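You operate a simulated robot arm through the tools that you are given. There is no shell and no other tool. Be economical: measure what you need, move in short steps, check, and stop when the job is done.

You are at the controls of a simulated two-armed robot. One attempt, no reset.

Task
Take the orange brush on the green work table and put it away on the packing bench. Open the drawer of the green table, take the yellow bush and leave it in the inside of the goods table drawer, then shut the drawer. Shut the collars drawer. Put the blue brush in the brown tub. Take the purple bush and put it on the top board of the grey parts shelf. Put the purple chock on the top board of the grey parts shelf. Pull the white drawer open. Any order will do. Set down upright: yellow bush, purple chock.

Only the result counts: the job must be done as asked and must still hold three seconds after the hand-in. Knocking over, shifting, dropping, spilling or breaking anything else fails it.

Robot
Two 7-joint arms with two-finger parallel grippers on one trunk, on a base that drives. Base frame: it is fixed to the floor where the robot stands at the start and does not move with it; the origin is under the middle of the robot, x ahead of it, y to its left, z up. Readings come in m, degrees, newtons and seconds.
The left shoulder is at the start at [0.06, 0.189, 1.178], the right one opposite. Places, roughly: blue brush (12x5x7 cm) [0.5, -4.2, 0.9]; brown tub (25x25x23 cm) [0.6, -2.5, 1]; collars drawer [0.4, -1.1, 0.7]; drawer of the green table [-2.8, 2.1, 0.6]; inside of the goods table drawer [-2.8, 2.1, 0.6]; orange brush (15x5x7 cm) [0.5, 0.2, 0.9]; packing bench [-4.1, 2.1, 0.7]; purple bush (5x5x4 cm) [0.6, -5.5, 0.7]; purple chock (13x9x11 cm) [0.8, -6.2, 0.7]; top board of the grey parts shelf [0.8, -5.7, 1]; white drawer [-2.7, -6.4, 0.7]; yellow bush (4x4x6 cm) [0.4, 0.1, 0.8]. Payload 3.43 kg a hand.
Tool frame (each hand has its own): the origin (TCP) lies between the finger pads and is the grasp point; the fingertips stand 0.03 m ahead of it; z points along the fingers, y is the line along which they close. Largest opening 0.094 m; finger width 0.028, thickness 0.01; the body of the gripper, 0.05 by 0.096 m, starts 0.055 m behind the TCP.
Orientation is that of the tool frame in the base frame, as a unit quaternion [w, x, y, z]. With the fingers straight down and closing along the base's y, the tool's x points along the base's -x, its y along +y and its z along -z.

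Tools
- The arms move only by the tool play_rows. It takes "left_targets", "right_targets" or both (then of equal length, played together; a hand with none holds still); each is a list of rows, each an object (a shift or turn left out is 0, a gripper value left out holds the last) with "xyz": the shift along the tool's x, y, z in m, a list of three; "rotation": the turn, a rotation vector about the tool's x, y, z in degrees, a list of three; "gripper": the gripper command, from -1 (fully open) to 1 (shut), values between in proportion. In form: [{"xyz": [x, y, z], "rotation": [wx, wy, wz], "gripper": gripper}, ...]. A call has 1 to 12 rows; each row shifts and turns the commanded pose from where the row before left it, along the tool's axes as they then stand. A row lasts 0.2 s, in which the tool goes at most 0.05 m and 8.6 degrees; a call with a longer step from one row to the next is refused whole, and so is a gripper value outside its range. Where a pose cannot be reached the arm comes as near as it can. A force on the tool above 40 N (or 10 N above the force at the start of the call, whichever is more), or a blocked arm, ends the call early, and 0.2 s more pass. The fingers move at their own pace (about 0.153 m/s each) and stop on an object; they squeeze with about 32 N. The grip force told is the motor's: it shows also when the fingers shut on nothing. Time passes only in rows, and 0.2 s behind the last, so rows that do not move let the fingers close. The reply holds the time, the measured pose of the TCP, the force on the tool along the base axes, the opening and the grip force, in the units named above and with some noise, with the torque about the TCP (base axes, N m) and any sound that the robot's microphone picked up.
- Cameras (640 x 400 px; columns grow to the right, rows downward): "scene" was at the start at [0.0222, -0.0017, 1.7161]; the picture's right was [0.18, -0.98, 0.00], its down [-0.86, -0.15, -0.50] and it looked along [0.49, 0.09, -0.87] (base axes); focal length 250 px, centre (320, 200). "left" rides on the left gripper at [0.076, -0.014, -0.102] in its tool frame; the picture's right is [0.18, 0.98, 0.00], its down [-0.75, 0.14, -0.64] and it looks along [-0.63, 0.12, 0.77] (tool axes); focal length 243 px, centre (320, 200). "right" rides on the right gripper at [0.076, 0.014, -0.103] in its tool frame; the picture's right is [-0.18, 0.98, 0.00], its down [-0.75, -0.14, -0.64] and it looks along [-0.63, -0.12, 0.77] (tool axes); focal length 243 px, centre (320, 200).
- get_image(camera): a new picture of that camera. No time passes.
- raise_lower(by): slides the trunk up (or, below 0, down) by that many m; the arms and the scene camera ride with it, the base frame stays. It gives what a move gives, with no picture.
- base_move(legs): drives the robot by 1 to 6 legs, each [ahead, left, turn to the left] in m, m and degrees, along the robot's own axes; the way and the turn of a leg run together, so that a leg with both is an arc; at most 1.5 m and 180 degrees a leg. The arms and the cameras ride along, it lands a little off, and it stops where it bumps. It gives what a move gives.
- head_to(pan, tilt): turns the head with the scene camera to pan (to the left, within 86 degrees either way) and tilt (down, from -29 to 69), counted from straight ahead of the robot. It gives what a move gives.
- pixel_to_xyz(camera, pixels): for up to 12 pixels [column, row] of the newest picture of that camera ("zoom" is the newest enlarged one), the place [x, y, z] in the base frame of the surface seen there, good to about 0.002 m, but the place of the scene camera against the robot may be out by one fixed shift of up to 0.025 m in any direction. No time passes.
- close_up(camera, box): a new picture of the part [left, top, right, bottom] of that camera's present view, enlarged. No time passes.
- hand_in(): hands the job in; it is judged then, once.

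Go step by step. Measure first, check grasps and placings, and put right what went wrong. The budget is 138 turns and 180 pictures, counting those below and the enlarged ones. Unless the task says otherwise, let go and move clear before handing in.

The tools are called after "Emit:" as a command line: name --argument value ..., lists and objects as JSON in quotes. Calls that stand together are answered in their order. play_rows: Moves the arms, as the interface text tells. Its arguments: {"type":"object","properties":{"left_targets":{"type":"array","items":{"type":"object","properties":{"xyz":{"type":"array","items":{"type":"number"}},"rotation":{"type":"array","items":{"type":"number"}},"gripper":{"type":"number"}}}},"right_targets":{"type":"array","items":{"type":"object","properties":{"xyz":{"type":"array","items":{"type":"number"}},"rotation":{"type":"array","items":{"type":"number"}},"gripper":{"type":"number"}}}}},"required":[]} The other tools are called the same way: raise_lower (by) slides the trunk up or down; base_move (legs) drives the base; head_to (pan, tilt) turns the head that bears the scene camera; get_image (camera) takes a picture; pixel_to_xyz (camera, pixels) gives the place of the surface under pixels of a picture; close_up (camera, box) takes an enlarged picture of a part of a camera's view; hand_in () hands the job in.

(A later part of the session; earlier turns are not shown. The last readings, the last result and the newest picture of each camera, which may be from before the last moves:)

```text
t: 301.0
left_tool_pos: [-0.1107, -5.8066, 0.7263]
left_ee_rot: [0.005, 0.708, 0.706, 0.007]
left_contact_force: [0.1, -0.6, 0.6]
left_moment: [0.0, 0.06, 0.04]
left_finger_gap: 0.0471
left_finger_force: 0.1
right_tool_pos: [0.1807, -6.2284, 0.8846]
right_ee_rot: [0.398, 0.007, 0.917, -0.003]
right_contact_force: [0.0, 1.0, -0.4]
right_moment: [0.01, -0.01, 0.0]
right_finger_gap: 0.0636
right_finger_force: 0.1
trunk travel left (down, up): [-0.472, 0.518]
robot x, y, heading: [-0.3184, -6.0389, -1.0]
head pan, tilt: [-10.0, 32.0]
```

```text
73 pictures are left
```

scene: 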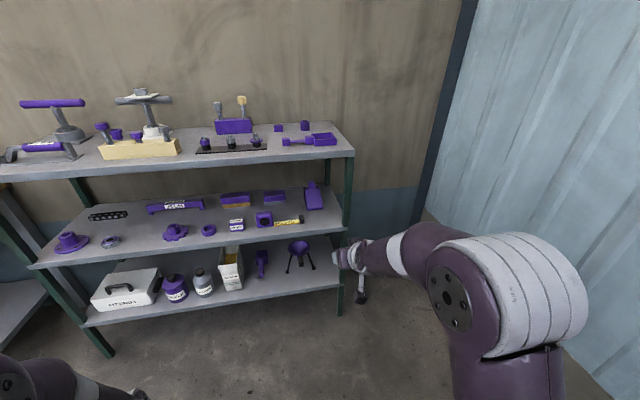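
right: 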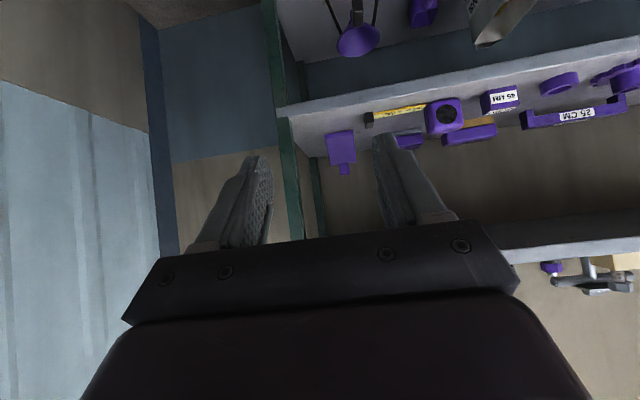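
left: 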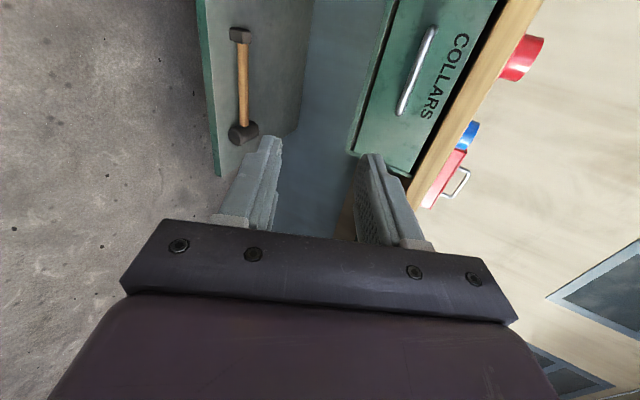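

Emit:
close_up --camera "scene" --box '[260, 165, 360, 228]'

Emit:
pixel_to_xyz --camera "zoom" --pixels '[[335, 120], [335, 170], [300, 180], [380, 280], [300, 290], [340, 280], [340, 240], [318, 110], [350, 110], [265, 330], [440, 200]]'

Emit:
close_up --camera "right" --box '[280, 100, 440, 200]'

```text
6.35 times, centred on (310, 196) of scene
```

zoom: 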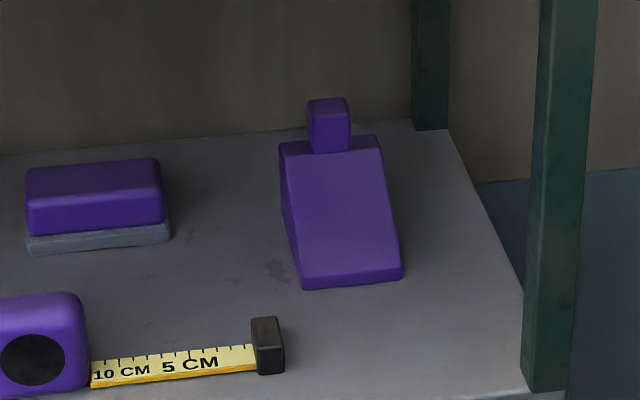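

```text
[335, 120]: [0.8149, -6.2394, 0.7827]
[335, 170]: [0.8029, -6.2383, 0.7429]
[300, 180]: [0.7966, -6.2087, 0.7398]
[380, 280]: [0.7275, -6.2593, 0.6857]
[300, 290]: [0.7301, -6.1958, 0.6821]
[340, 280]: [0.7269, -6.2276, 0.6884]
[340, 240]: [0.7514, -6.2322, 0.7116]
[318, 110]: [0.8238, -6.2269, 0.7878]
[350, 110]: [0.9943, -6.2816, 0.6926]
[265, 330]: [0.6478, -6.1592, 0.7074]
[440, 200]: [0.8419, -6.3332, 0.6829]
```

```text
4.00 times, centred on (360, 150) of right
```

zoom: 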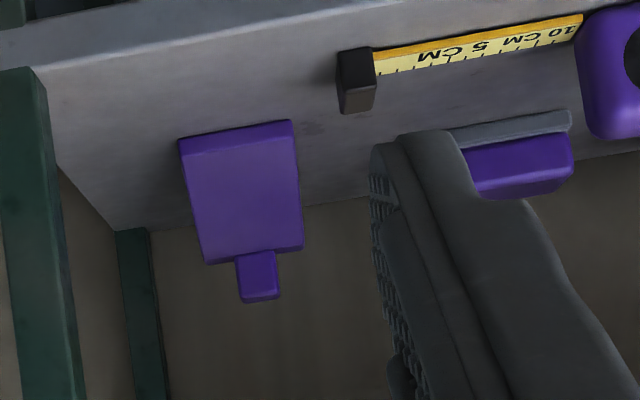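

The chock's tab is at true x≈0.80–0.825, y≈-6.22, z 0.754–0.785, deep under the top board. I need more forward pitch, about 70°, so I'm extending the right hand.

Emit:
play_rows --right_targets '[{"xyz": [-0.0375, 0, 0.0197], "rotation": [0, -6, 0]}, {"xyz": [-0.0353, 0, 0.0235], "rotation": [0, -6, 0]}, {"xyz": [-0.0326, 0, 0.0271], "rotation": [0, -6, 0]}, {"xyz": [-0.0296, 0, 0.0304], "rotation": [0, -5, 0]}, {}]'

Emit:
get_image --camera "right"

```text
t: 302.2
left_tool_pos: [-0.1109, -5.8071, 0.7262]
left_ee_rot: [0.005, 0.709, 0.705, 0.007]
left_contact_force: [0.6, -0.2, 0.0]
left_moment: [0.01, 0.0, 0.0]
left_finger_gap: 0.0469
left_finger_force: 0.1
right_tool_pos: [0.3393, -6.2319, 0.9419]
right_ee_rot: [0.575, 0.005, 0.818, -0.003]
right_contact_force: [-0.7, -0.2, -0.5]
right_moment: [0.02, -0.02, 0.01]
right_finger_gap: 0.0635
right_finger_force: 0.1
trunk travel left (down, up): [-0.472, 0.518]
robot x, y, heading: [-0.3203, -6.0377, -0.7]
head pan, tilt: [-10.0, 32.0]
```

```text
70 pictures are left
```

right: 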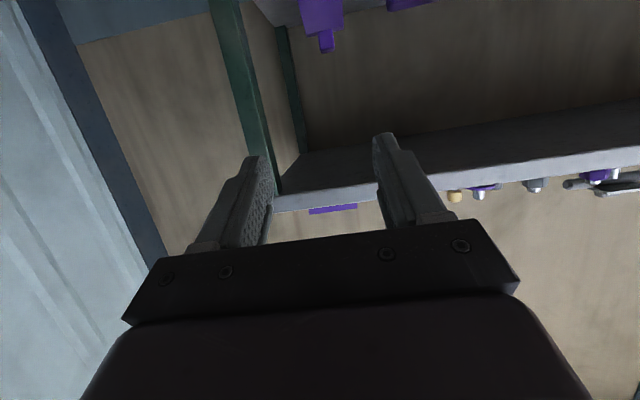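

70° was reached. I'll lower to z≈0.805, straighten the heading, and measure the leg and top-board underside.

Emit:
pixel_to_xyz --camera "right" --pixels '[[228, 60], [245, 90], [330, 165], [400, 140], [350, 195], [295, 100], [324, 40]]'

Emit:
raise_lower --by -0.135

Emit:
base_move --legs '[[0.2, 0, 0.8]]'

Emit:
get_image --camera "right"

Emit:
get_image --camera "scene"

```text
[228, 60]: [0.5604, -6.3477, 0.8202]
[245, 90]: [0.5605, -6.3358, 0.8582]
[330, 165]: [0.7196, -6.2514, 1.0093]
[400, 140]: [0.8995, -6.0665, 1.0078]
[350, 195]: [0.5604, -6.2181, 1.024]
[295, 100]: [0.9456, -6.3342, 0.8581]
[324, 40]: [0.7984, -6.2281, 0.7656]
```

```text
t: 303.8
left_tool_pos: [-0.1105, -5.8067, 0.5921]
left_ee_rot: [0.005, 0.708, 0.706, 0.008]
left_contact_force: [0.5, 0.8, -0.4]
left_moment: [0.01, 0.0, 0.02]
left_finger_gap: 0.0467
left_finger_force: 0.1
right_tool_pos: [0.3403, -6.2333, 0.806]
right_ee_rot: [0.574, 0.005, 0.819, -0.004]
right_contact_force: [0.4, -0.7, -0.5]
right_moment: [-0.01, 0.03, -0.01]
right_finger_gap: 0.0632
right_finger_force: 0.0
trunk travel left (down, up): [-0.337, 0.653]
robot x, y, heading: [-0.3185, -6.0408, -0.7]
head pan, tilt: [-10.0, 32.0]
```

```text
t: 305.4
left_tool_pos: [0.0836, -5.8052, 0.592]
left_ee_rot: [0.004, 0.704, 0.71, 0.007]
left_contact_force: [0.0, 0.1, 0.7]
left_moment: [0.0, 0.06, 0.0]
left_finger_gap: 0.0468
left_finger_force: 0.1
right_tool_pos: [0.5396, -6.224, 0.8043]
right_ee_rot: [0.573, 0.0, 0.819, 0.0]
right_contact_force: [-0.4, -0.4, 0.4]
right_moment: [-0.02, -0.02, -0.02]
right_finger_gap: 0.0635
right_finger_force: 0.0
trunk travel left (down, up): [-0.337, 0.653]
robot x, y, heading: [-0.123, -6.0412, 0.1]
head pan, tilt: [-10.0, 32.0]
```

```text
69 pictures are left
```

right: 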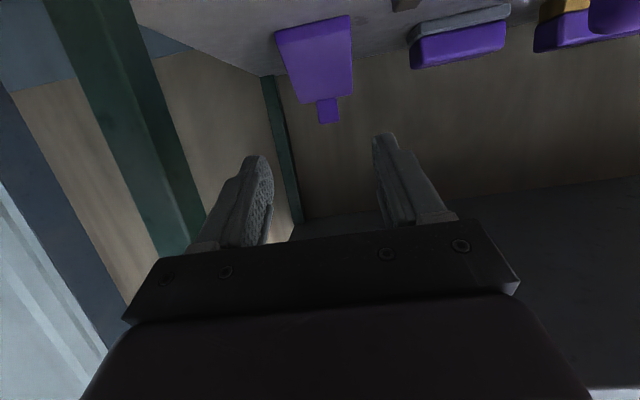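

```text
68 pictures are left
```

scene: 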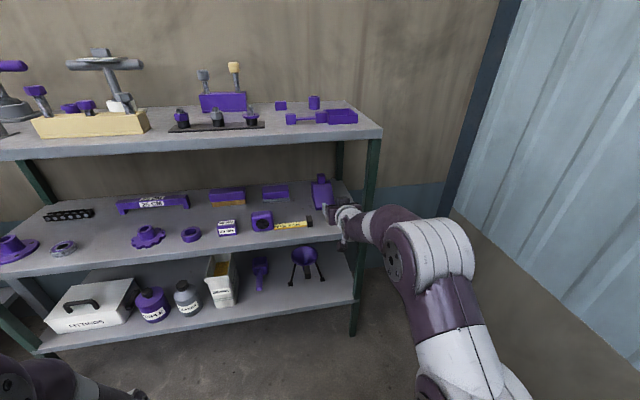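

I'll check whether the forearm will clear the shelf leg at (0.56, -6.335) as I go in.

Emit:
pixel_to_xyz --camera "scene" --pixels '[[345, 215], [370, 220], [385, 215], [395, 230], [420, 225], [450, 225], [470, 270], [395, 275], [470, 350]]'

Emit:
pixel_to_xyz --camera "right" --pixels '[[318, 102], [339, 98], [328, 115], [330, 122], [320, 60], [280, 35], [350, 18], [300, 100], [352, 92]]'

```text
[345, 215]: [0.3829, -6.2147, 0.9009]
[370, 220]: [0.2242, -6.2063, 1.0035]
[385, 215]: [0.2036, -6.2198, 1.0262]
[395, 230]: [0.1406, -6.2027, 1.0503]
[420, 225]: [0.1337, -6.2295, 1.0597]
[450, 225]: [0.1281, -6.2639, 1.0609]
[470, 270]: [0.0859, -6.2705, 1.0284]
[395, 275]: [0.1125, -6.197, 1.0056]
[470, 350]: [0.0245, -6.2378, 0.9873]
```

```text
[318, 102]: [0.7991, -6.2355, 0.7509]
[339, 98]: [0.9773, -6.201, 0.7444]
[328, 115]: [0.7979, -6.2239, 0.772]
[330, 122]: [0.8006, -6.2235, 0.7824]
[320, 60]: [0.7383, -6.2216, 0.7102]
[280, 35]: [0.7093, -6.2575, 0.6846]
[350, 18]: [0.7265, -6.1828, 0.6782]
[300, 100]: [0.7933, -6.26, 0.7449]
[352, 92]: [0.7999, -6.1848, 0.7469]
```

The arm rises clear of the top board and the leg. The tab centre is y -6.2225, front face x 0.798. Driving in 0.262.

Emit:
base_move --legs '[[0.262, 0, 0]]'

Emit:
get_image --camera "right"

Emit:
get_image --camera "scene"

```text
t: 307.3
left_tool_pos: [0.3407, -5.8039, 0.5912]
left_ee_rot: [0.004, 0.701, 0.713, 0.007]
left_contact_force: [-0.3, 0.0, 0.2]
left_moment: [0.0, 0.05, -0.02]
left_finger_gap: 0.0469
left_finger_force: 0.1
right_tool_pos: [0.8011, -6.2204, 0.8051]
right_ee_rot: [0.573, -0.004, 0.82, 0.002]
right_contact_force: [0.2, 0.0, -0.3]
right_moment: [-0.02, 0.03, 0.01]
right_finger_gap: 0.0634
right_finger_force: 0.1
trunk travel left (down, up): [-0.337, 0.653]
robot x, y, heading: [0.1387, -6.0406, 0.5]
head pan, tilt: [-10.0, 32.0]
```

```text
67 pictures are left
```

right: 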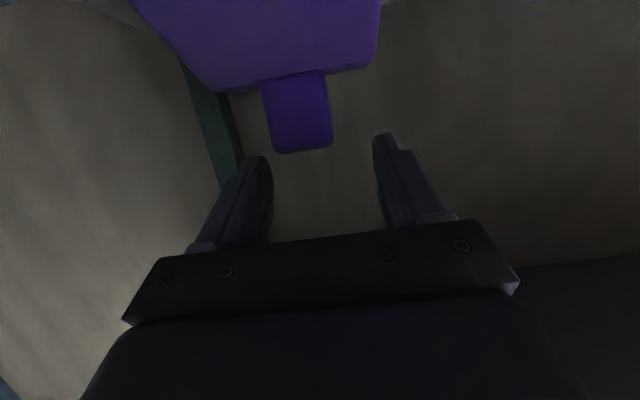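

```text
66 pictures are left
```

scene: 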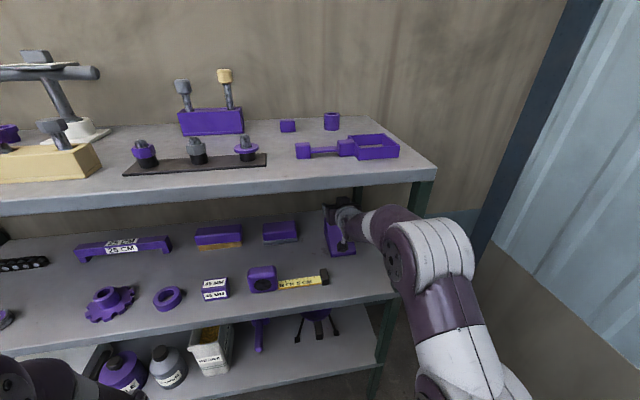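

Emit:
pixel_to_xyz --camera "right" --pixels '[[266, 90], [322, 80], [300, 110], [276, 140], [328, 132], [305, 146], [230, 85], [370, 62], [300, 76]]'

```text
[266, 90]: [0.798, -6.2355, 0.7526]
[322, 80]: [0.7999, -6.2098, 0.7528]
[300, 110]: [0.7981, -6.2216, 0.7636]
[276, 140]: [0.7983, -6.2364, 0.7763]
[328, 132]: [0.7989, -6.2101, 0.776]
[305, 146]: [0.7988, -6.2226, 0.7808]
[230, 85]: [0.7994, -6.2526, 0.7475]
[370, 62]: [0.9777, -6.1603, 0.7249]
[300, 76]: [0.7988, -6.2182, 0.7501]
```

Lowering onto the tab and closing.

Emit:
play_rows --right_targets '[{"xyz": [0.0102, -0.0013, 0.0101]}, {"xyz": [0.0101, -0.0012, 0.0101]}, {}, {"gripper": 0.4}, {"gripper": 1}, {"gripper": 1}, {"gripper": 1}]'

Emit:
get_image --camera "right"

```text
t: 308.9
left_tool_pos: [0.3415, -5.8041, 0.5921]
left_ee_rot: [0.005, 0.702, 0.712, 0.008]
left_contact_force: [0.2, 0.6, 0.0]
left_moment: [-0.02, 0.0, -0.01]
left_finger_gap: 0.0468
left_finger_force: 0.0
right_tool_pos: [0.8115, -6.2202, 0.7832]
right_ee_rot: [0.574, -0.002, 0.819, 0.002]
right_contact_force: [3.1, -4.9, 5.3]
right_moment: [-0.09, 0.01, -0.1]
right_finger_gap: 0.0361
right_finger_force: 32.2
trunk travel left (down, up): [-0.337, 0.653]
robot x, y, heading: [0.1362, -6.0375, 0.4]
head pan, tilt: [-10.0, 32.0]
```

```text
65 pictures are left
```

right: 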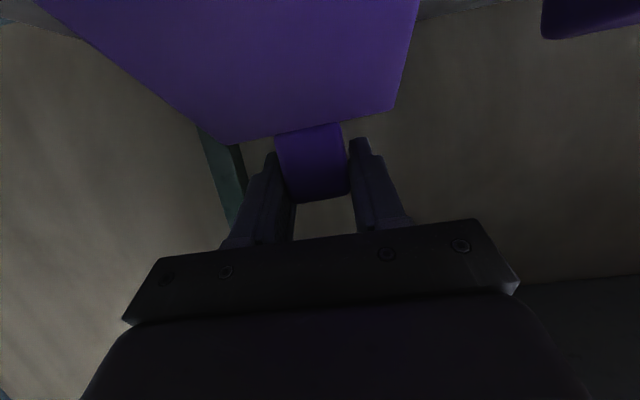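

Gripped with a 0.036 gap. I'll lift 4 cm and check.

Emit:
play_rows --right_targets '[{"xyz": [-0.0094, 0, -0.0034]}, {"xyz": [-0.0141, 0, -0.0051]}, {"xyz": [-0.0141, 0, -0.0051]}, {}]'

Emit:
get_image --camera "right"

Emit:
close_up --camera "scene" --box '[260, 180, 420, 280]'

```text
t: 309.9
left_tool_pos: [0.3404, -5.8037, 0.5927]
left_ee_rot: [0.004, 0.701, 0.713, 0.007]
left_contact_force: [-0.5, 0.4, 0.3]
left_moment: [0.01, -0.01, 0.02]
left_finger_gap: 0.047
left_finger_force: 0.2
right_tool_pos: [0.8104, -6.2212, 0.8175]
right_ee_rot: [0.573, -0.004, 0.82, 0.003]
right_contact_force: [0.0, 0.4, -4.7]
right_moment: [0.01, -0.15, 0.0]
right_finger_gap: 0.0361
right_finger_force: 31.7
trunk travel left (down, up): [-0.337, 0.653]
robot x, y, heading: [0.1382, -6.0423, 0.4]
head pan, tilt: [-10.0, 32.0]
```

```text
64 pictures are left
```

right: 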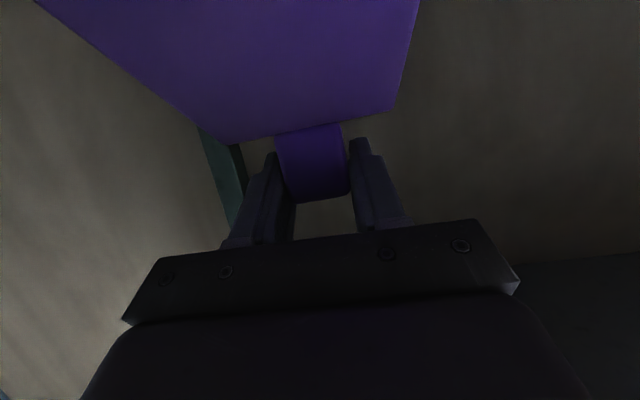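

```text
4.00 times, centred on (340, 230) of scene
```

zoom: 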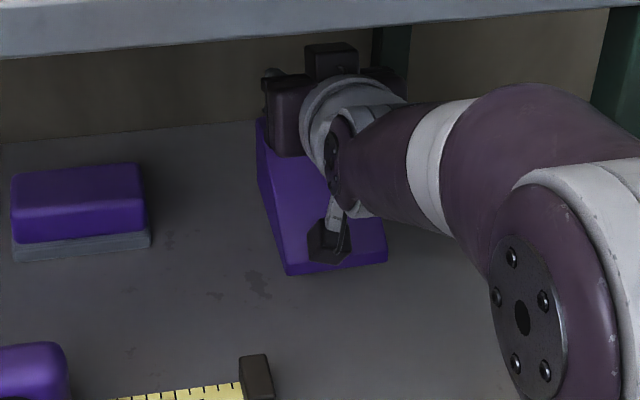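

The chock is held level at about 0.5 kg. I'll raise a little, back out, raise to transit height and shift left in front of the gap by y≈-5.74.

Emit:
raise_lower --by 0.02

Emit:
base_move --legs '[[-0.52, 0, -0.3]]'

Emit:
raise_lower --by 0.4

Emit:
raise_lower --by 0.06

Emit:
base_move --legs '[[0, 0.478, 0]]'

Emit:
head_to --pan 5 --tilt 38

Emit:
get_image --camera "scene"

Emit:
get_image --camera "right"

```text
t: 310.5
left_tool_pos: [0.3405, -5.8029, 0.6124]
left_ee_rot: [0.004, 0.701, 0.713, 0.007]
left_contact_force: [-0.2, 0.1, 0.5]
left_moment: [-0.02, 0.01, 0.01]
left_finger_gap: 0.0468
left_finger_force: 0.1
right_tool_pos: [0.8105, -6.2209, 0.8376]
right_ee_rot: [0.573, -0.003, 0.82, 0.002]
right_contact_force: [0.4, 0.4, -5.1]
right_moment: [0.0, -0.12, 0.0]
right_finger_gap: 0.0362
right_finger_force: 32.4
trunk travel left (down, up): [-0.357, 0.633]
robot x, y, heading: [0.138, -6.0406, 0.8]
head pan, tilt: [-10.0, 32.0]
```

```text
t: 313.6
left_tool_pos: [-0.1744, -5.8065, 0.6111]
left_ee_rot: [0.004, 0.703, 0.711, 0.007]
left_contact_force: [0.8, -0.1, 0.7]
left_moment: [0.03, 0.04, 0.01]
left_finger_gap: 0.0471
left_finger_force: 0.0
right_tool_pos: [0.2932, -6.2262, 0.8388]
right_ee_rot: [0.573, 0.0, 0.82, 0.0]
right_contact_force: [-0.5, -0.4, -4.5]
right_moment: [-0.04, -0.1, 0.0]
right_finger_gap: 0.036
right_finger_force: 31.9
trunk travel left (down, up): [-0.357, 0.633]
robot x, y, heading: [-0.3826, -6.04, 0.1]
head pan, tilt: [-10.0, 32.0]
```

```text
t: 317.4
left_tool_pos: [-0.1753, -5.8066, 1.012]
left_ee_rot: [0.004, 0.703, 0.711, 0.007]
left_contact_force: [0.9, 0.0, 0.5]
left_moment: [-0.01, 0.0, 0.03]
left_finger_gap: 0.0473
left_finger_force: 0.0
right_tool_pos: [0.2928, -6.228, 1.2377]
right_ee_rot: [0.573, -0.001, 0.82, 0.0]
right_contact_force: [-0.4, -0.4, -4.1]
right_moment: [0.0, -0.11, 0.0]
right_finger_gap: 0.0359
right_finger_force: 31.9
trunk travel left (down, up): [-0.757, 0.233]
robot x, y, heading: [-0.3772, -6.0444, -0.4]
head pan, tilt: [-10.0, 32.0]
```

```text
t: 318.4
left_tool_pos: [-0.1749, -5.8076, 1.0713]
left_ee_rot: [0.004, 0.703, 0.711, 0.007]
left_contact_force: [0.2, 0.1, -0.7]
left_moment: [-0.01, 0.01, 0.01]
left_finger_gap: 0.0471
left_finger_force: 0.0
right_tool_pos: [0.2927, -6.2272, 1.2966]
right_ee_rot: [0.573, 0.0, 0.82, 0.0]
right_contact_force: [0.1, 0.0, -4.7]
right_moment: [0.02, -0.13, 0.0]
right_finger_gap: 0.0362
right_finger_force: 32.3
trunk travel left (down, up): [-0.817, 0.173]
robot x, y, heading: [-0.3834, -6.0414, 0.1]
head pan, tilt: [-10.0, 32.0]
```

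```text
t: 321.3
left_tool_pos: [-0.1778, -5.308, 1.0714]
left_ee_rot: [0.003, 0.701, 0.714, 0.008]
left_contact_force: [0.9, 0.2, 0.1]
left_moment: [-0.02, 0.03, -0.03]
left_finger_gap: 0.0471
left_finger_force: 0.0
right_tool_pos: [0.292, -5.7258, 1.2979]
right_ee_rot: [0.572, -0.003, 0.82, 0.003]
right_contact_force: [-0.5, -0.7, -4.2]
right_moment: [0.02, -0.14, -0.02]
right_finger_gap: 0.0361
right_finger_force: 32.3
trunk travel left (down, up): [-0.817, 0.173]
robot x, y, heading: [-0.3844, -5.5423, 0.4]
head pan, tilt: [-10.0, 32.0]
```

```text
t: 322.1
left_tool_pos: [-0.1771, -5.3094, 1.0711]
left_ee_rot: [0.004, 0.701, 0.713, 0.007]
left_contact_force: [-0.1, 0.3, -1.0]
left_moment: [-0.03, 0.0, -0.01]
left_finger_gap: 0.0471
left_finger_force: 0.1
right_tool_pos: [0.2918, -5.7252, 1.2988]
right_ee_rot: [0.572, -0.002, 0.82, 0.001]
right_contact_force: [-0.5, 0.2, -5.3]
right_moment: [0.01, -0.1, 0.0]
right_finger_gap: 0.036
right_finger_force: 32.0
trunk travel left (down, up): [-0.817, 0.173]
robot x, y, heading: [-0.3821, -5.5463, 0.6]
head pan, tilt: [5.0, 38.0]
```

```text
62 pictures are left
```

scene: 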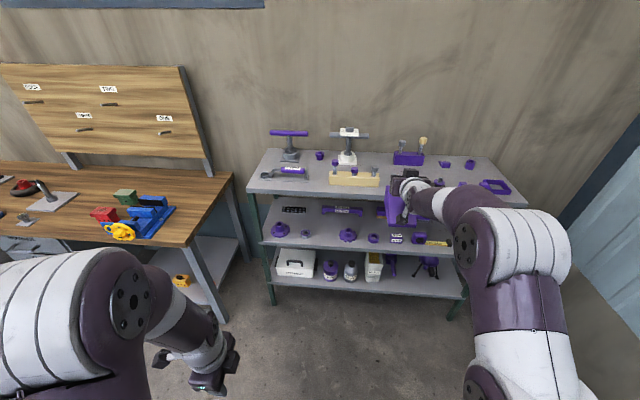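

```text
61 pictures are left
```

right: 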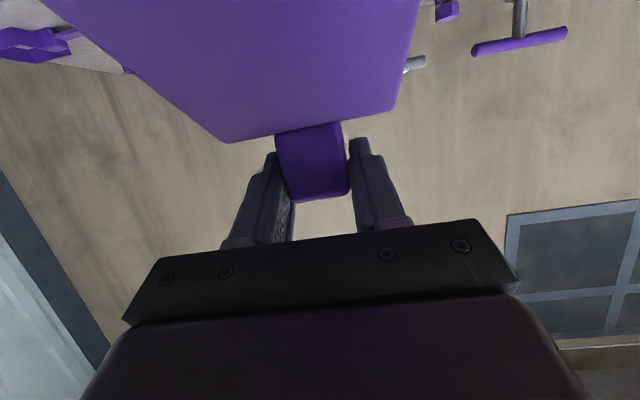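

Emit:
close_up --camera "scene" --box '[310, 115, 450, 203]'

Emit:
pixel_to_xyz --camera "zoom" --pixels '[[268, 95], [222, 222], [215, 180], [385, 160], [385, 220], [315, 262], [310, 245], [275, 240], [320, 230], [350, 200], [385, 220]]'

```text
4.55 times, centred on (380, 159) of scene
```

zoom: 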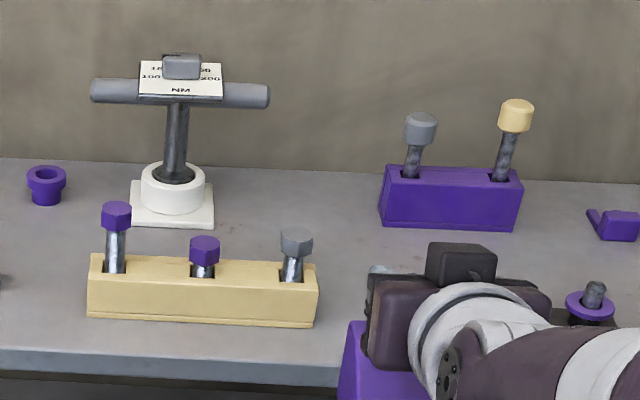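

```text
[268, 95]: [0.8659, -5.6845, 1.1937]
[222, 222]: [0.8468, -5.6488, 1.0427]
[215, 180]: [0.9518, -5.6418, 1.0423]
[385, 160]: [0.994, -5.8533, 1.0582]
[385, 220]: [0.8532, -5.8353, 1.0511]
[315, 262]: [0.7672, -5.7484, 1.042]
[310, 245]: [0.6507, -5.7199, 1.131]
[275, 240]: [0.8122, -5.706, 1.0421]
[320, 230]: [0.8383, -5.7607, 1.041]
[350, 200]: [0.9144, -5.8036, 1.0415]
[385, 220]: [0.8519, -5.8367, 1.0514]
```

The gap runs from the pump bar end (y -5.667) to the box (y -5.818). Target TCP is (0.86, -5.7425). Driving in at transit height.

Emit:
base_move --legs '[[0.3, -0.012, -0.5], [0.265, 0, 0]]'

Emit:
get_image --camera "scene"

Emit:
close_up --camera "scene" --box '[220, 170, 420, 295]'

```text
t: 325.6
left_tool_pos: [0.3787, -5.3168, 1.0705]
left_ee_rot: [0.005, 0.701, 0.713, 0.008]
left_contact_force: [-0.4, 0.4, 0.6]
left_moment: [0.01, 0.01, -0.01]
left_finger_gap: 0.0472
left_finger_force: 0.1
right_tool_pos: [0.8463, -5.7339, 1.2985]
right_ee_rot: [0.573, -0.003, 0.82, 0.002]
right_contact_force: [-1.2, -0.8, -4.2]
right_moment: [0.03, -0.08, 0.03]
right_finger_gap: 0.036
right_finger_force: 32.2
trunk travel left (down, up): [-0.817, 0.173]
robot x, y, heading: [0.1732, -5.5503, 0.3]
head pan, tilt: [5.0, 38.0]
```

```text
59 pictures are left
```

scene: 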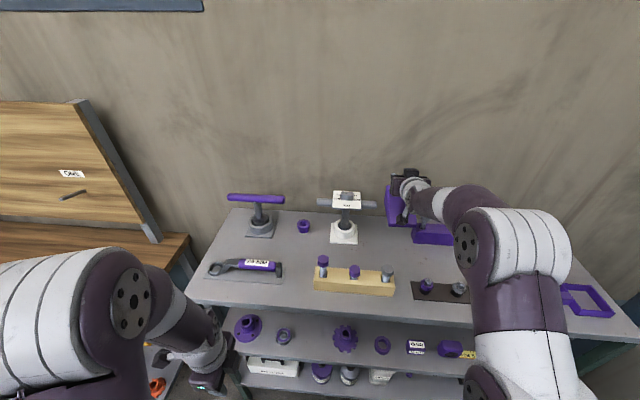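

```text
3.20 times, centred on (320, 232) of scene
```

zoom: 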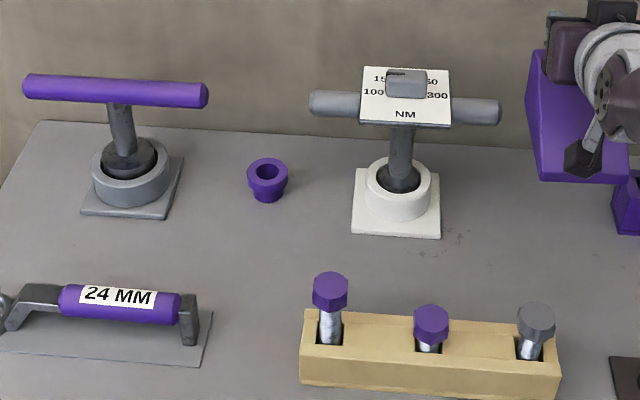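

I'll fine-adjust with the arm, then lower with the trunk most of the way.

Emit:
play_rows --right_targets '[{"xyz": [-0.0048, -0.0085, 0.0132]}, {}]'

Emit:
raise_lower --by -0.12

Emit:
get_image --camera "scene"

Emit:
close_up --camera "scene" --box '[300, 130, 500, 255]'

Emit:
get_image --camera "right"

```text
t: 326.2
left_tool_pos: [0.3787, -5.3172, 1.071]
left_ee_rot: [0.004, 0.701, 0.713, 0.007]
left_contact_force: [0.5, 0.4, -0.4]
left_moment: [0.0, -0.01, 0.0]
left_finger_gap: 0.0468
left_finger_force: 0.1
right_tool_pos: [0.8636, -5.742, 1.2982]
right_ee_rot: [0.573, -0.002, 0.82, 0.002]
right_contact_force: [0.0, -0.7, -5.6]
right_moment: [0.03, -0.14, -0.04]
right_finger_gap: 0.036
right_finger_force: 32.2
trunk travel left (down, up): [-0.817, 0.173]
robot x, y, heading: [0.1728, -5.5519, 0.4]
head pan, tilt: [5.0, 38.0]
```

```text
t: 327.7
left_tool_pos: [0.3784, -5.3167, 0.9513]
left_ee_rot: [0.005, 0.701, 0.713, 0.007]
left_contact_force: [-0.1, -0.1, -0.4]
left_moment: [0.0, -0.01, 0.0]
left_finger_gap: 0.0473
left_finger_force: 0.0
right_tool_pos: [0.8614, -5.7422, 1.1783]
right_ee_rot: [0.573, -0.003, 0.819, 0.002]
right_contact_force: [-0.3, -0.1, -5.9]
right_moment: [0.03, -0.09, 0.02]
right_finger_gap: 0.036
right_finger_force: 32.2
trunk travel left (down, up): [-0.697, 0.293]
robot x, y, heading: [0.1742, -5.5528, 0.4]
head pan, tilt: [5.0, 38.0]
```

```text
57 pictures are left
```

scene: 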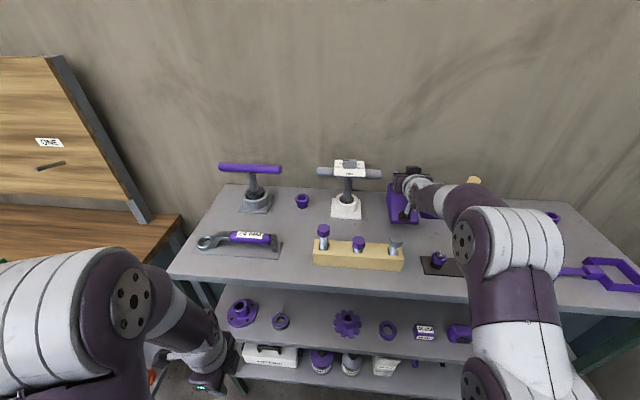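

```text
3.20 times, centred on (400, 192) of scene
```

zoom: 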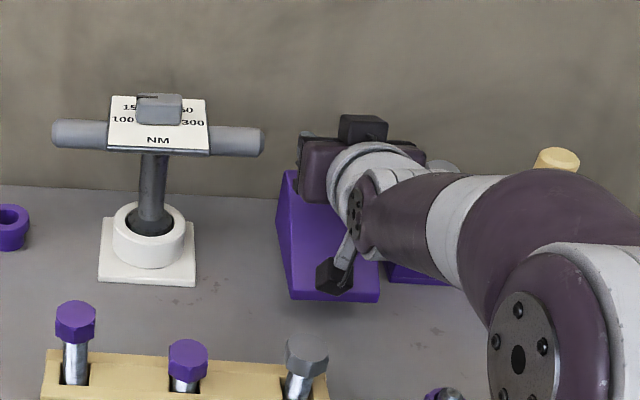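

```text
55 pictures are left
```

right: 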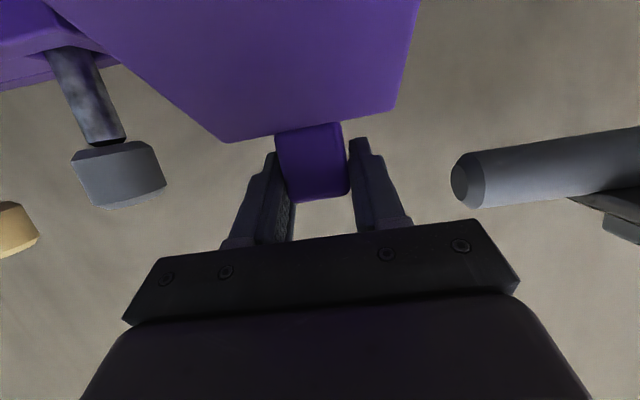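

Clear on both sides. Lowering the last centimetres.

Emit:
raise_lower --by -0.028

Emit:
raise_lower --by -0.005

Emit:
close_up --camera "scene" --box '[320, 120, 480, 220]'

```text
t: 328.4
left_tool_pos: [0.3794, -5.3168, 0.924]
left_ee_rot: [0.005, 0.701, 0.713, 0.007]
left_contact_force: [0.4, 0.1, 0.3]
left_moment: [-0.01, 0.04, -0.01]
left_finger_gap: 0.047
left_finger_force: 0.0
right_tool_pos: [0.8636, -5.7422, 1.1499]
right_ee_rot: [0.572, -0.004, 0.82, 0.002]
right_contact_force: [-0.5, -1.0, -4.0]
right_moment: [0.0, -0.13, -0.01]
right_finger_gap: 0.036
right_finger_force: 32.1
trunk travel left (down, up): [-0.669, 0.321]
robot x, y, heading: [0.1763, -5.5532, 0.6]
head pan, tilt: [5.0, 38.0]
```

```text
t: 328.9
left_tool_pos: [0.3797, -5.3174, 0.9185]
left_ee_rot: [0.004, 0.701, 0.713, 0.006]
left_contact_force: [-0.3, -0.6, 0.5]
left_moment: [-0.01, 0.02, 0.0]
left_finger_gap: 0.0472
left_finger_force: 0.1
right_tool_pos: [0.8634, -5.7429, 1.1445]
right_ee_rot: [0.573, -0.003, 0.819, 0.002]
right_contact_force: [0.6, 0.0, -4.0]
right_moment: [0.03, -0.12, 0.03]
right_finger_gap: 0.036
right_finger_force: 32.3
trunk travel left (down, up): [-0.664, 0.326]
robot x, y, heading: [0.1775, -5.5545, 0.4]
head pan, tilt: [5.0, 38.0]
```

```text
4.00 times, centred on (400, 170) of scene
```

zoom: 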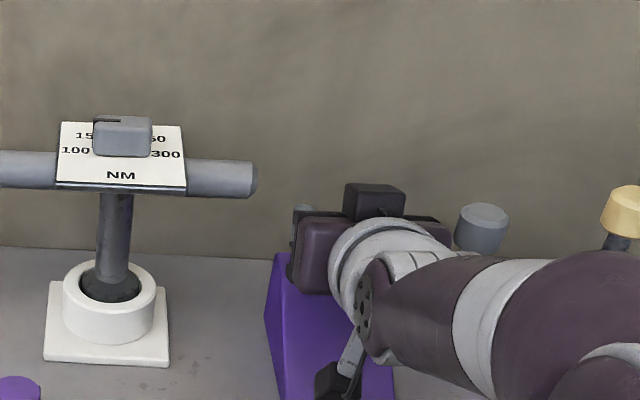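

Still carrying -4 N, so the chock isn't down yet. I'll lower in 2 mm steps.

Emit:
raise_lower --by -0.002

Emit:
raise_lower --by -0.002

Emit:
get_image --camera "right"

```text
t: 329.5
left_tool_pos: [0.3788, -5.3172, 0.9165]
left_ee_rot: [0.004, 0.701, 0.713, 0.007]
left_contact_force: [1.3, -0.2, -0.7]
left_moment: [-0.01, 0.0, -0.02]
left_finger_gap: 0.0468
left_finger_force: 0.1
right_tool_pos: [0.8622, -5.7422, 1.1422]
right_ee_rot: [0.573, -0.004, 0.819, 0.003]
right_contact_force: [-0.1, -0.5, -3.6]
right_moment: [0.02, -0.01, -0.02]
right_finger_gap: 0.0358
right_finger_force: 31.8
trunk travel left (down, up): [-0.662, 0.328]
robot x, y, heading: [0.1733, -5.5557, 0.5]
head pan, tilt: [5.0, 38.0]
```

```text
t: 330.0
left_tool_pos: [0.3778, -5.3168, 0.9152]
left_ee_rot: [0.005, 0.701, 0.713, 0.007]
left_contact_force: [0.1, -0.3, 0.3]
left_moment: [-0.01, 0.0, 0.02]
left_finger_gap: 0.0472
left_finger_force: 0.0
right_tool_pos: [0.8631, -5.7424, 1.1428]
right_ee_rot: [0.574, -0.003, 0.819, 0.002]
right_contact_force: [2.6, -3.0, 6.1]
right_moment: [0.25, 0.68, 0.07]
right_finger_gap: 0.0361
right_finger_force: 32.1
trunk travel left (down, up): [-0.66, 0.33]
robot x, y, heading: [0.1725, -5.5548, 0.5]
head pan, tilt: [5.0, 38.0]
```

```text
53 pictures are left
```

right: 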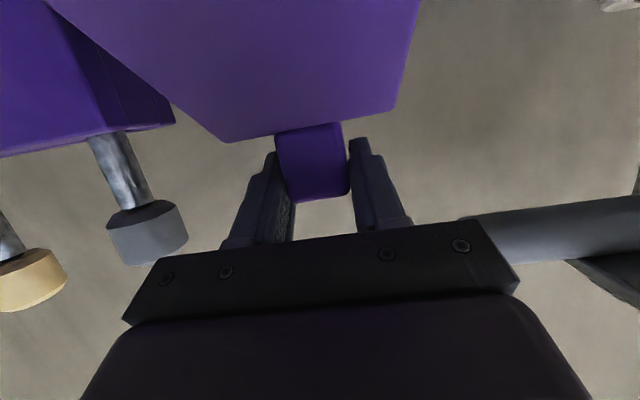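

Contact at +6 N. Releasing, rising, then backing off.

Emit:
play_rows --right_targets '[{"gripper": 0.2}, {"gripper": -0.25}, {}, {}, {"xyz": [-0.0188, 0, -0.0068]}, {"xyz": [-0.0282, 0, -0.0103]}, {"xyz": [-0.0282, 0, -0.0103]}, {}]'

Emit:
raise_lower --by 0.07

Emit:
base_move --legs '[[-0.6, 0, 0]]'

Emit:
get_image --camera "scene"

Emit:
close_up --camera "scene" --box '[240, 120, 500, 283]'

```text
t: 331.8
left_tool_pos: [0.379, -5.3175, 0.915]
left_ee_rot: [0.005, 0.701, 0.713, 0.008]
left_contact_force: [0.6, -0.4, 0.0]
left_moment: [-0.03, 0.01, 0.0]
left_finger_gap: 0.0471
left_finger_force: 0.1
right_tool_pos: [0.8627, -5.7444, 1.2223]
right_ee_rot: [0.573, -0.002, 0.819, 0.002]
right_contact_force: [-0.2, 0.6, 0.7]
right_moment: [0.03, 0.0, 0.02]
right_finger_gap: 0.0585
right_finger_force: 0.1
trunk travel left (down, up): [-0.66, 0.33]
robot x, y, heading: [0.1747, -5.5543, 0.5]
head pan, tilt: [5.0, 38.0]
```

```text
t: 332.9
left_tool_pos: [0.3794, -5.3157, 0.9852]
left_ee_rot: [0.005, 0.701, 0.713, 0.007]
left_contact_force: [0.6, 0.2, 0.0]
left_moment: [0.0, 0.05, 0.02]
left_finger_gap: 0.047
left_finger_force: 0.1
right_tool_pos: [0.8621, -5.7421, 1.293]
right_ee_rot: [0.573, -0.003, 0.82, 0.002]
right_contact_force: [-0.5, 0.1, -0.7]
right_moment: [0.02, 0.0, 0.02]
right_finger_gap: 0.0588
right_finger_force: 0.1
trunk travel left (down, up): [-0.73, 0.26]
robot x, y, heading: [0.171, -5.5546, 0.2]
head pan, tilt: [5.0, 38.0]
```

```text
t: 336.2
left_tool_pos: [-0.2199, -5.3209, 0.9844]
left_ee_rot: [0.005, 0.699, 0.715, 0.007]
left_contact_force: [0.7, -0.3, 0.1]
left_moment: [0.02, -0.01, -0.01]
left_finger_gap: 0.047
left_finger_force: 0.1
right_tool_pos: [0.2651, -5.7459, 1.2948]
right_ee_rot: [0.573, -0.005, 0.82, 0.003]
right_contact_force: [0.2, -0.5, -0.3]
right_moment: [0.0, 0.01, -0.03]
right_finger_gap: 0.0589
right_finger_force: 0.3
trunk travel left (down, up): [-0.73, 0.26]
robot x, y, heading: [-0.4205, -5.5632, 0.7]
head pan, tilt: [5.0, 38.0]
```

```text
52 pictures are left
```

scene: 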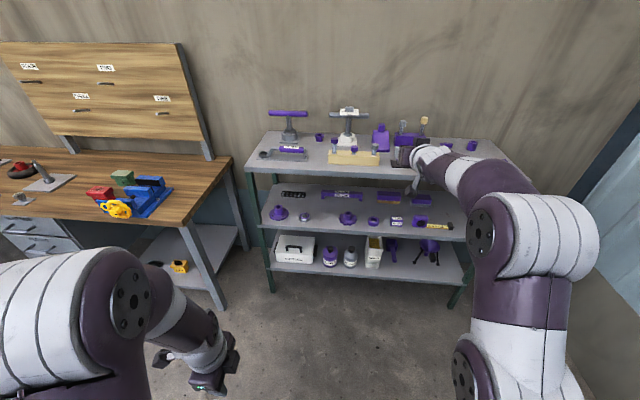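

```text
2.45 times, centred on (370, 202) of scene
```

zoom: 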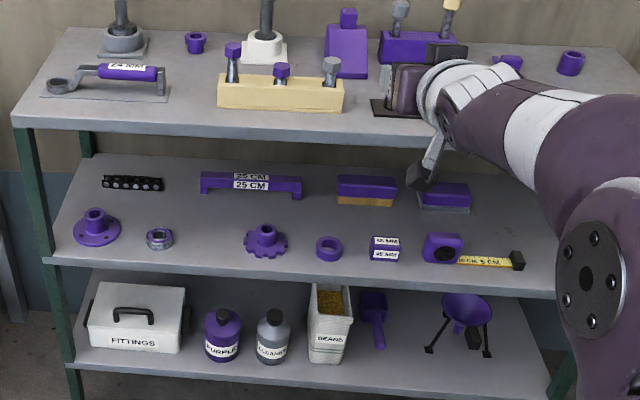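

The chock is upright on the top board. Last is the white drawer near (-2.7, -6.4), so I'll turn right and look.

Emit:
base_move --legs '[[-0.15, 0, 0], [0, 0, -120]]'

Emit:
head_to --pan -20 --tilt 25

Emit:
get_image --camera "scene"

Emit:
head_to --pan -60 --tilt 25

Emit:
get_image --camera "scene"

```text
t: 342.5
left_tool_pos: [-0.4485, -5.8475, 0.9856]
left_ee_rot: [0.009, 0.977, -0.214, 0.0]
left_contact_force: [-0.5, 0.1, 0.0]
left_moment: [0.01, 0.0, -0.02]
left_finger_gap: 0.0469
left_finger_force: 0.1
right_tool_pos: [-1.0435, -6.101, 1.2941]
right_ee_rot: [0.305, 0.693, 0.437, -0.484]
right_contact_force: [0.3, -0.5, -0.2]
right_moment: [0.0, 0.0, -0.01]
right_finger_gap: 0.0588
right_finger_force: 0.1
trunk travel left (down, up): [-0.73, 0.26]
robot x, y, heading: [-0.5739, -5.5593, -115.4]
head pan, tilt: [5.0, 38.0]
```

```text
t: 343.4
left_tool_pos: [-0.448, -5.8488, 0.9858]
left_ee_rot: [0.008, 0.977, -0.214, 0.0]
left_contact_force: [0.2, -0.5, 0.6]
left_moment: [0.01, -0.01, -0.03]
left_finger_gap: 0.0473
left_finger_force: 0.2
right_tool_pos: [-1.0434, -6.1006, 1.2923]
right_ee_rot: [0.306, 0.692, 0.439, -0.484]
right_contact_force: [0.2, -0.2, -1.0]
right_moment: [0.02, 0.0, 0.0]
right_finger_gap: 0.0588
right_finger_force: 0.1
trunk travel left (down, up): [-0.73, 0.26]
robot x, y, heading: [-0.5737, -5.5606, -115.4]
head pan, tilt: [-20.0, 25.0]
```

```text
50 pictures are left
```

scene: 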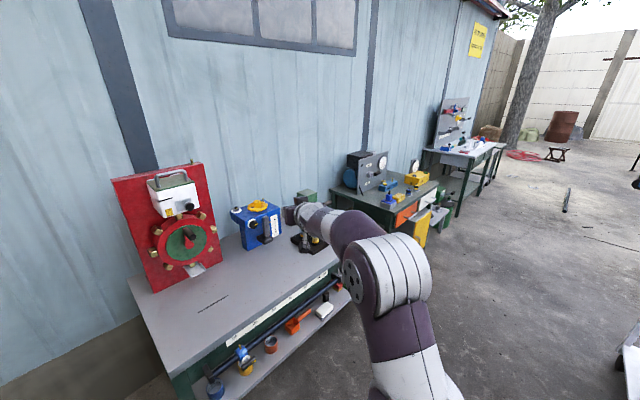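

```text
t: 344.4
left_tool_pos: [-0.4486, -5.8491, 0.9846]
left_ee_rot: [0.009, 0.977, -0.213, 0.0]
left_contact_force: [0.7, -0.2, -0.3]
left_moment: [0.01, 0.0, -0.01]
left_finger_gap: 0.0468
left_finger_force: 0.1
right_tool_pos: [-1.0421, -6.0991, 1.2928]
right_ee_rot: [0.306, 0.693, 0.438, -0.485]
right_contact_force: [0.4, 1.2, -0.5]
right_moment: [-0.01, 0.02, -0.04]
right_finger_gap: 0.0587
right_finger_force: 0.0
trunk travel left (down, up): [-0.73, 0.26]
robot x, y, heading: [-0.5745, -5.5584, -115.4]
head pan, tilt: [-60.0, 25.0]
```

```text
49 pictures are left
```

scene: 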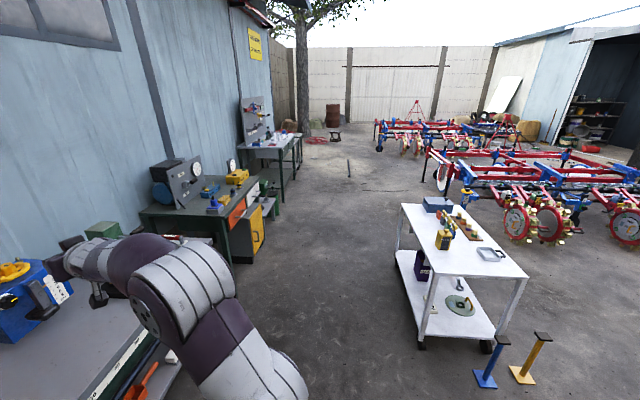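

Emit:
close_up --camera "scene" --box '[130, 130, 330, 255]'

Emit:
pixel_to_xyz --camera "zoom" --pixels '[[345, 270], [430, 230], [400, 310], [200, 260], [340, 205], [500, 60], [560, 100]]'

Emit:
pixel_to_xyz --camera "scene" --pixels '[[420, 345], [490, 350], [480, 385], [405, 210], [80, 330], [270, 330]]'

```text
3.20 times, centred on (230, 192) of scene
```

zoom: 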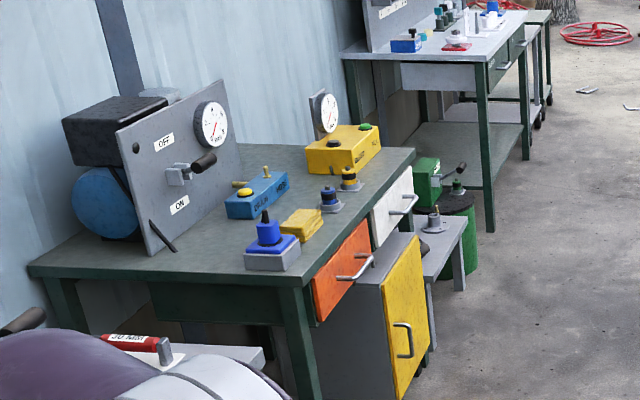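

```text
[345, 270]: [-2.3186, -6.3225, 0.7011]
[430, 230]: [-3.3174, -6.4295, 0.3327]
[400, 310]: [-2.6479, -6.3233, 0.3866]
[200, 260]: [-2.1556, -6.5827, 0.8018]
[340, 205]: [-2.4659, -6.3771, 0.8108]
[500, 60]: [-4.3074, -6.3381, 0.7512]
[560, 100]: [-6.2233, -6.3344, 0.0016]
```

```text
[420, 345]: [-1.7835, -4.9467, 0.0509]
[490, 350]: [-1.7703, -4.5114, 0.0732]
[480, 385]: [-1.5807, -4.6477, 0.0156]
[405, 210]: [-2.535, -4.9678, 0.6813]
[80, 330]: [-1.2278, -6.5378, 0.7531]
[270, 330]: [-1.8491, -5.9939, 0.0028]
```

The white drawer is at zoom (392,205), beside the orange one, facing +y at y≈-6.3. I'll drive west down the aisle, then turn to face it.

Emit:
base_move --legs '[[0, 0, -64.6], [1.0, 0, 0], [0.9, 0, 0]]'

Emit:
head_to --pan 50 --tilt 35

Emit:
get_image --camera "scene"

```text
t: 356.7
left_tool_pos: [-2.6733, -5.8861, 0.9833]
left_ee_rot: [0.008, 0.725, -0.689, -0.005]
left_contact_force: [-0.5, -0.2, -0.3]
left_moment: [0.02, -0.01, 0.0]
left_finger_gap: 0.047
left_finger_force: 0.1
right_tool_pos: [-3.1706, -5.4759, 1.2939]
right_ee_rot: [0.012, 0.819, 0.018, -0.573]
right_contact_force: [0.5, 0.3, -0.6]
right_moment: [-0.03, 0.03, -0.01]
right_finger_gap: 0.0591
right_finger_force: 0.1
trunk travel left (down, up): [-0.73, 0.26]
robot x, y, heading: [-2.476, -5.6437, -177.7]
head pan, tilt: [-60.0, 25.0]
```

```text
t: 358.6
left_tool_pos: [-2.6728, -5.8847, 0.9853]
left_ee_rot: [0.007, 0.725, -0.689, -0.005]
left_contact_force: [0.8, -0.3, -0.9]
left_moment: [0.0, 0.01, 0.0]
left_finger_gap: 0.047
left_finger_force: 0.1
right_tool_pos: [-3.172, -5.4748, 1.2938]
right_ee_rot: [0.011, 0.819, 0.016, -0.573]
right_contact_force: [1.1, 0.1, 0.7]
right_moment: [0.04, 0.0, 0.03]
right_finger_gap: 0.0588
right_finger_force: 0.2
trunk travel left (down, up): [-0.73, 0.26]
robot x, y, heading: [-2.4807, -5.6421, -177.6]
head pan, tilt: [50.0, 35.0]
```

```text
47 pictures are left
```

scene: 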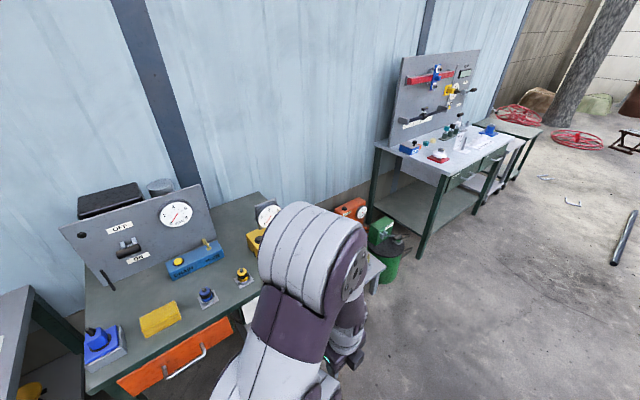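

I'll strafe toward the trolley side a little and turn to face the drawer.

Emit:
base_move --legs '[[0, -0.2, 0], [0, 0, 88]]'

Emit:
head_to --pan -10 --tilt 45

Emit:
get_image --camera "scene"

Emit:
get_image --camera "right"

```text
t: 363.9
left_tool_pos: [-2.2525, -5.6479, 0.9844]
left_ee_rot: [0.008, 1.0, 0.0, 0.002]
left_contact_force: [-0.1, -0.2, 0.2]
left_moment: [-0.01, -0.01, 0.02]
left_finger_gap: 0.047
left_finger_force: 0.0
right_tool_pos: [-2.6891, -6.1241, 1.2933]
right_ee_rot: [0.403, 0.583, 0.576, -0.408]
right_contact_force: [-0.2, 0.6, 0.0]
right_moment: [0.01, -0.01, -0.01]
right_finger_gap: 0.0588
right_finger_force: 0.1
trunk travel left (down, up): [-0.73, 0.26]
robot x, y, heading: [-2.4867, -5.44, -91.0]
head pan, tilt: [50.0, 35.0]
```

```text
t: 365.2
left_tool_pos: [-2.2518, -5.6479, 0.9839]
left_ee_rot: [0.009, 1.0, -0.001, 0.002]
left_contact_force: [-0.6, -0.3, -0.2]
left_moment: [0.01, 0.0, 0.02]
left_finger_gap: 0.0469
left_finger_force: 0.1
right_tool_pos: [-2.6881, -6.1243, 1.2933]
right_ee_rot: [0.403, 0.583, 0.576, -0.408]
right_contact_force: [0.7, -0.3, -0.3]
right_moment: [-0.02, -0.01, -0.02]
right_finger_gap: 0.0588
right_finger_force: 0.0
trunk travel left (down, up): [-0.73, 0.26]
robot x, y, heading: [-2.4867, -5.4415, -90.9]
head pan, tilt: [-10.0, 45.0]
```

```text
46 pictures are left
```

scene: 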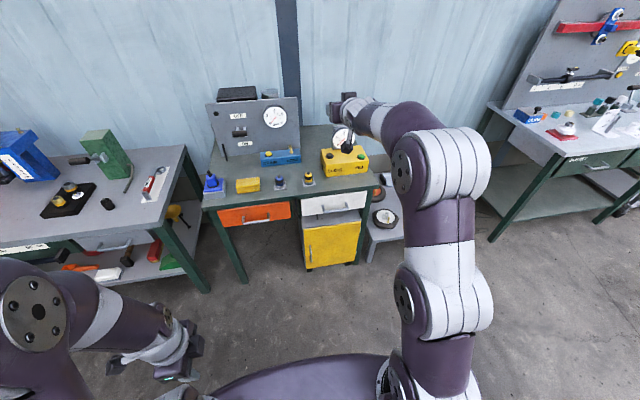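

```text
45 pictures are left
```

right: 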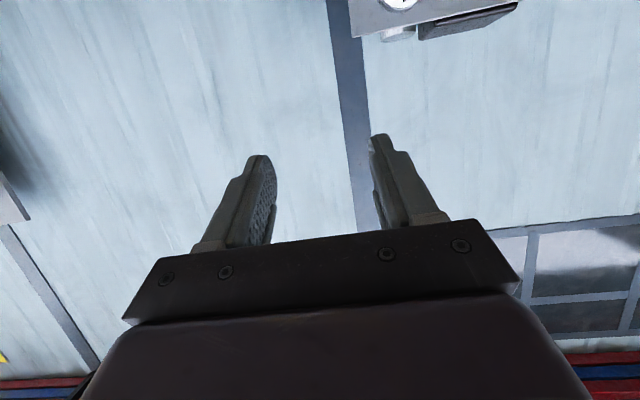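

The white drawer is at scene (335,202), above the yellow door. I'll zoom and measure its handle.

Emit:
close_up --camera "scene" --box '[280, 160, 400, 235]'

Emit:
pixel_to_xyz --camera "zoom" --pixels '[[230, 250], [285, 252], [340, 246], [285, 225], [150, 220], [420, 220], [285, 165], [285, 270], [125, 290], [400, 300]]'

```text
5.33 times, centred on (340, 198) of scene
```

zoom: 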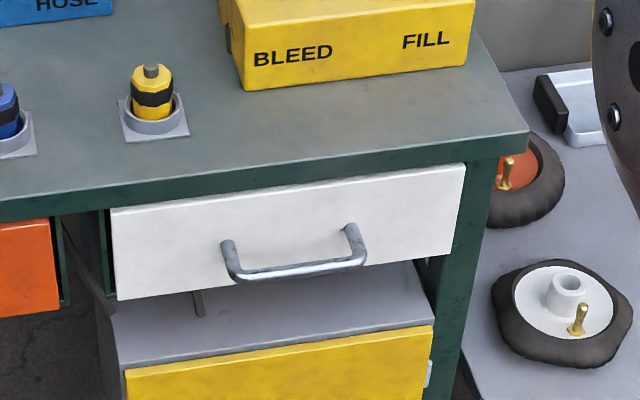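

```text
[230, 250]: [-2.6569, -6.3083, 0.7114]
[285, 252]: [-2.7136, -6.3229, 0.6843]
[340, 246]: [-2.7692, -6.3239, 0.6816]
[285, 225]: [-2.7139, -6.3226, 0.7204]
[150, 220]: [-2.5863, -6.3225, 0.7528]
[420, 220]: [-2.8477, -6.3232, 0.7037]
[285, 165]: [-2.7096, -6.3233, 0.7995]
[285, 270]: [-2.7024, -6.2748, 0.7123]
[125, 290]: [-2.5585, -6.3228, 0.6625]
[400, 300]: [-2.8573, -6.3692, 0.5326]
```

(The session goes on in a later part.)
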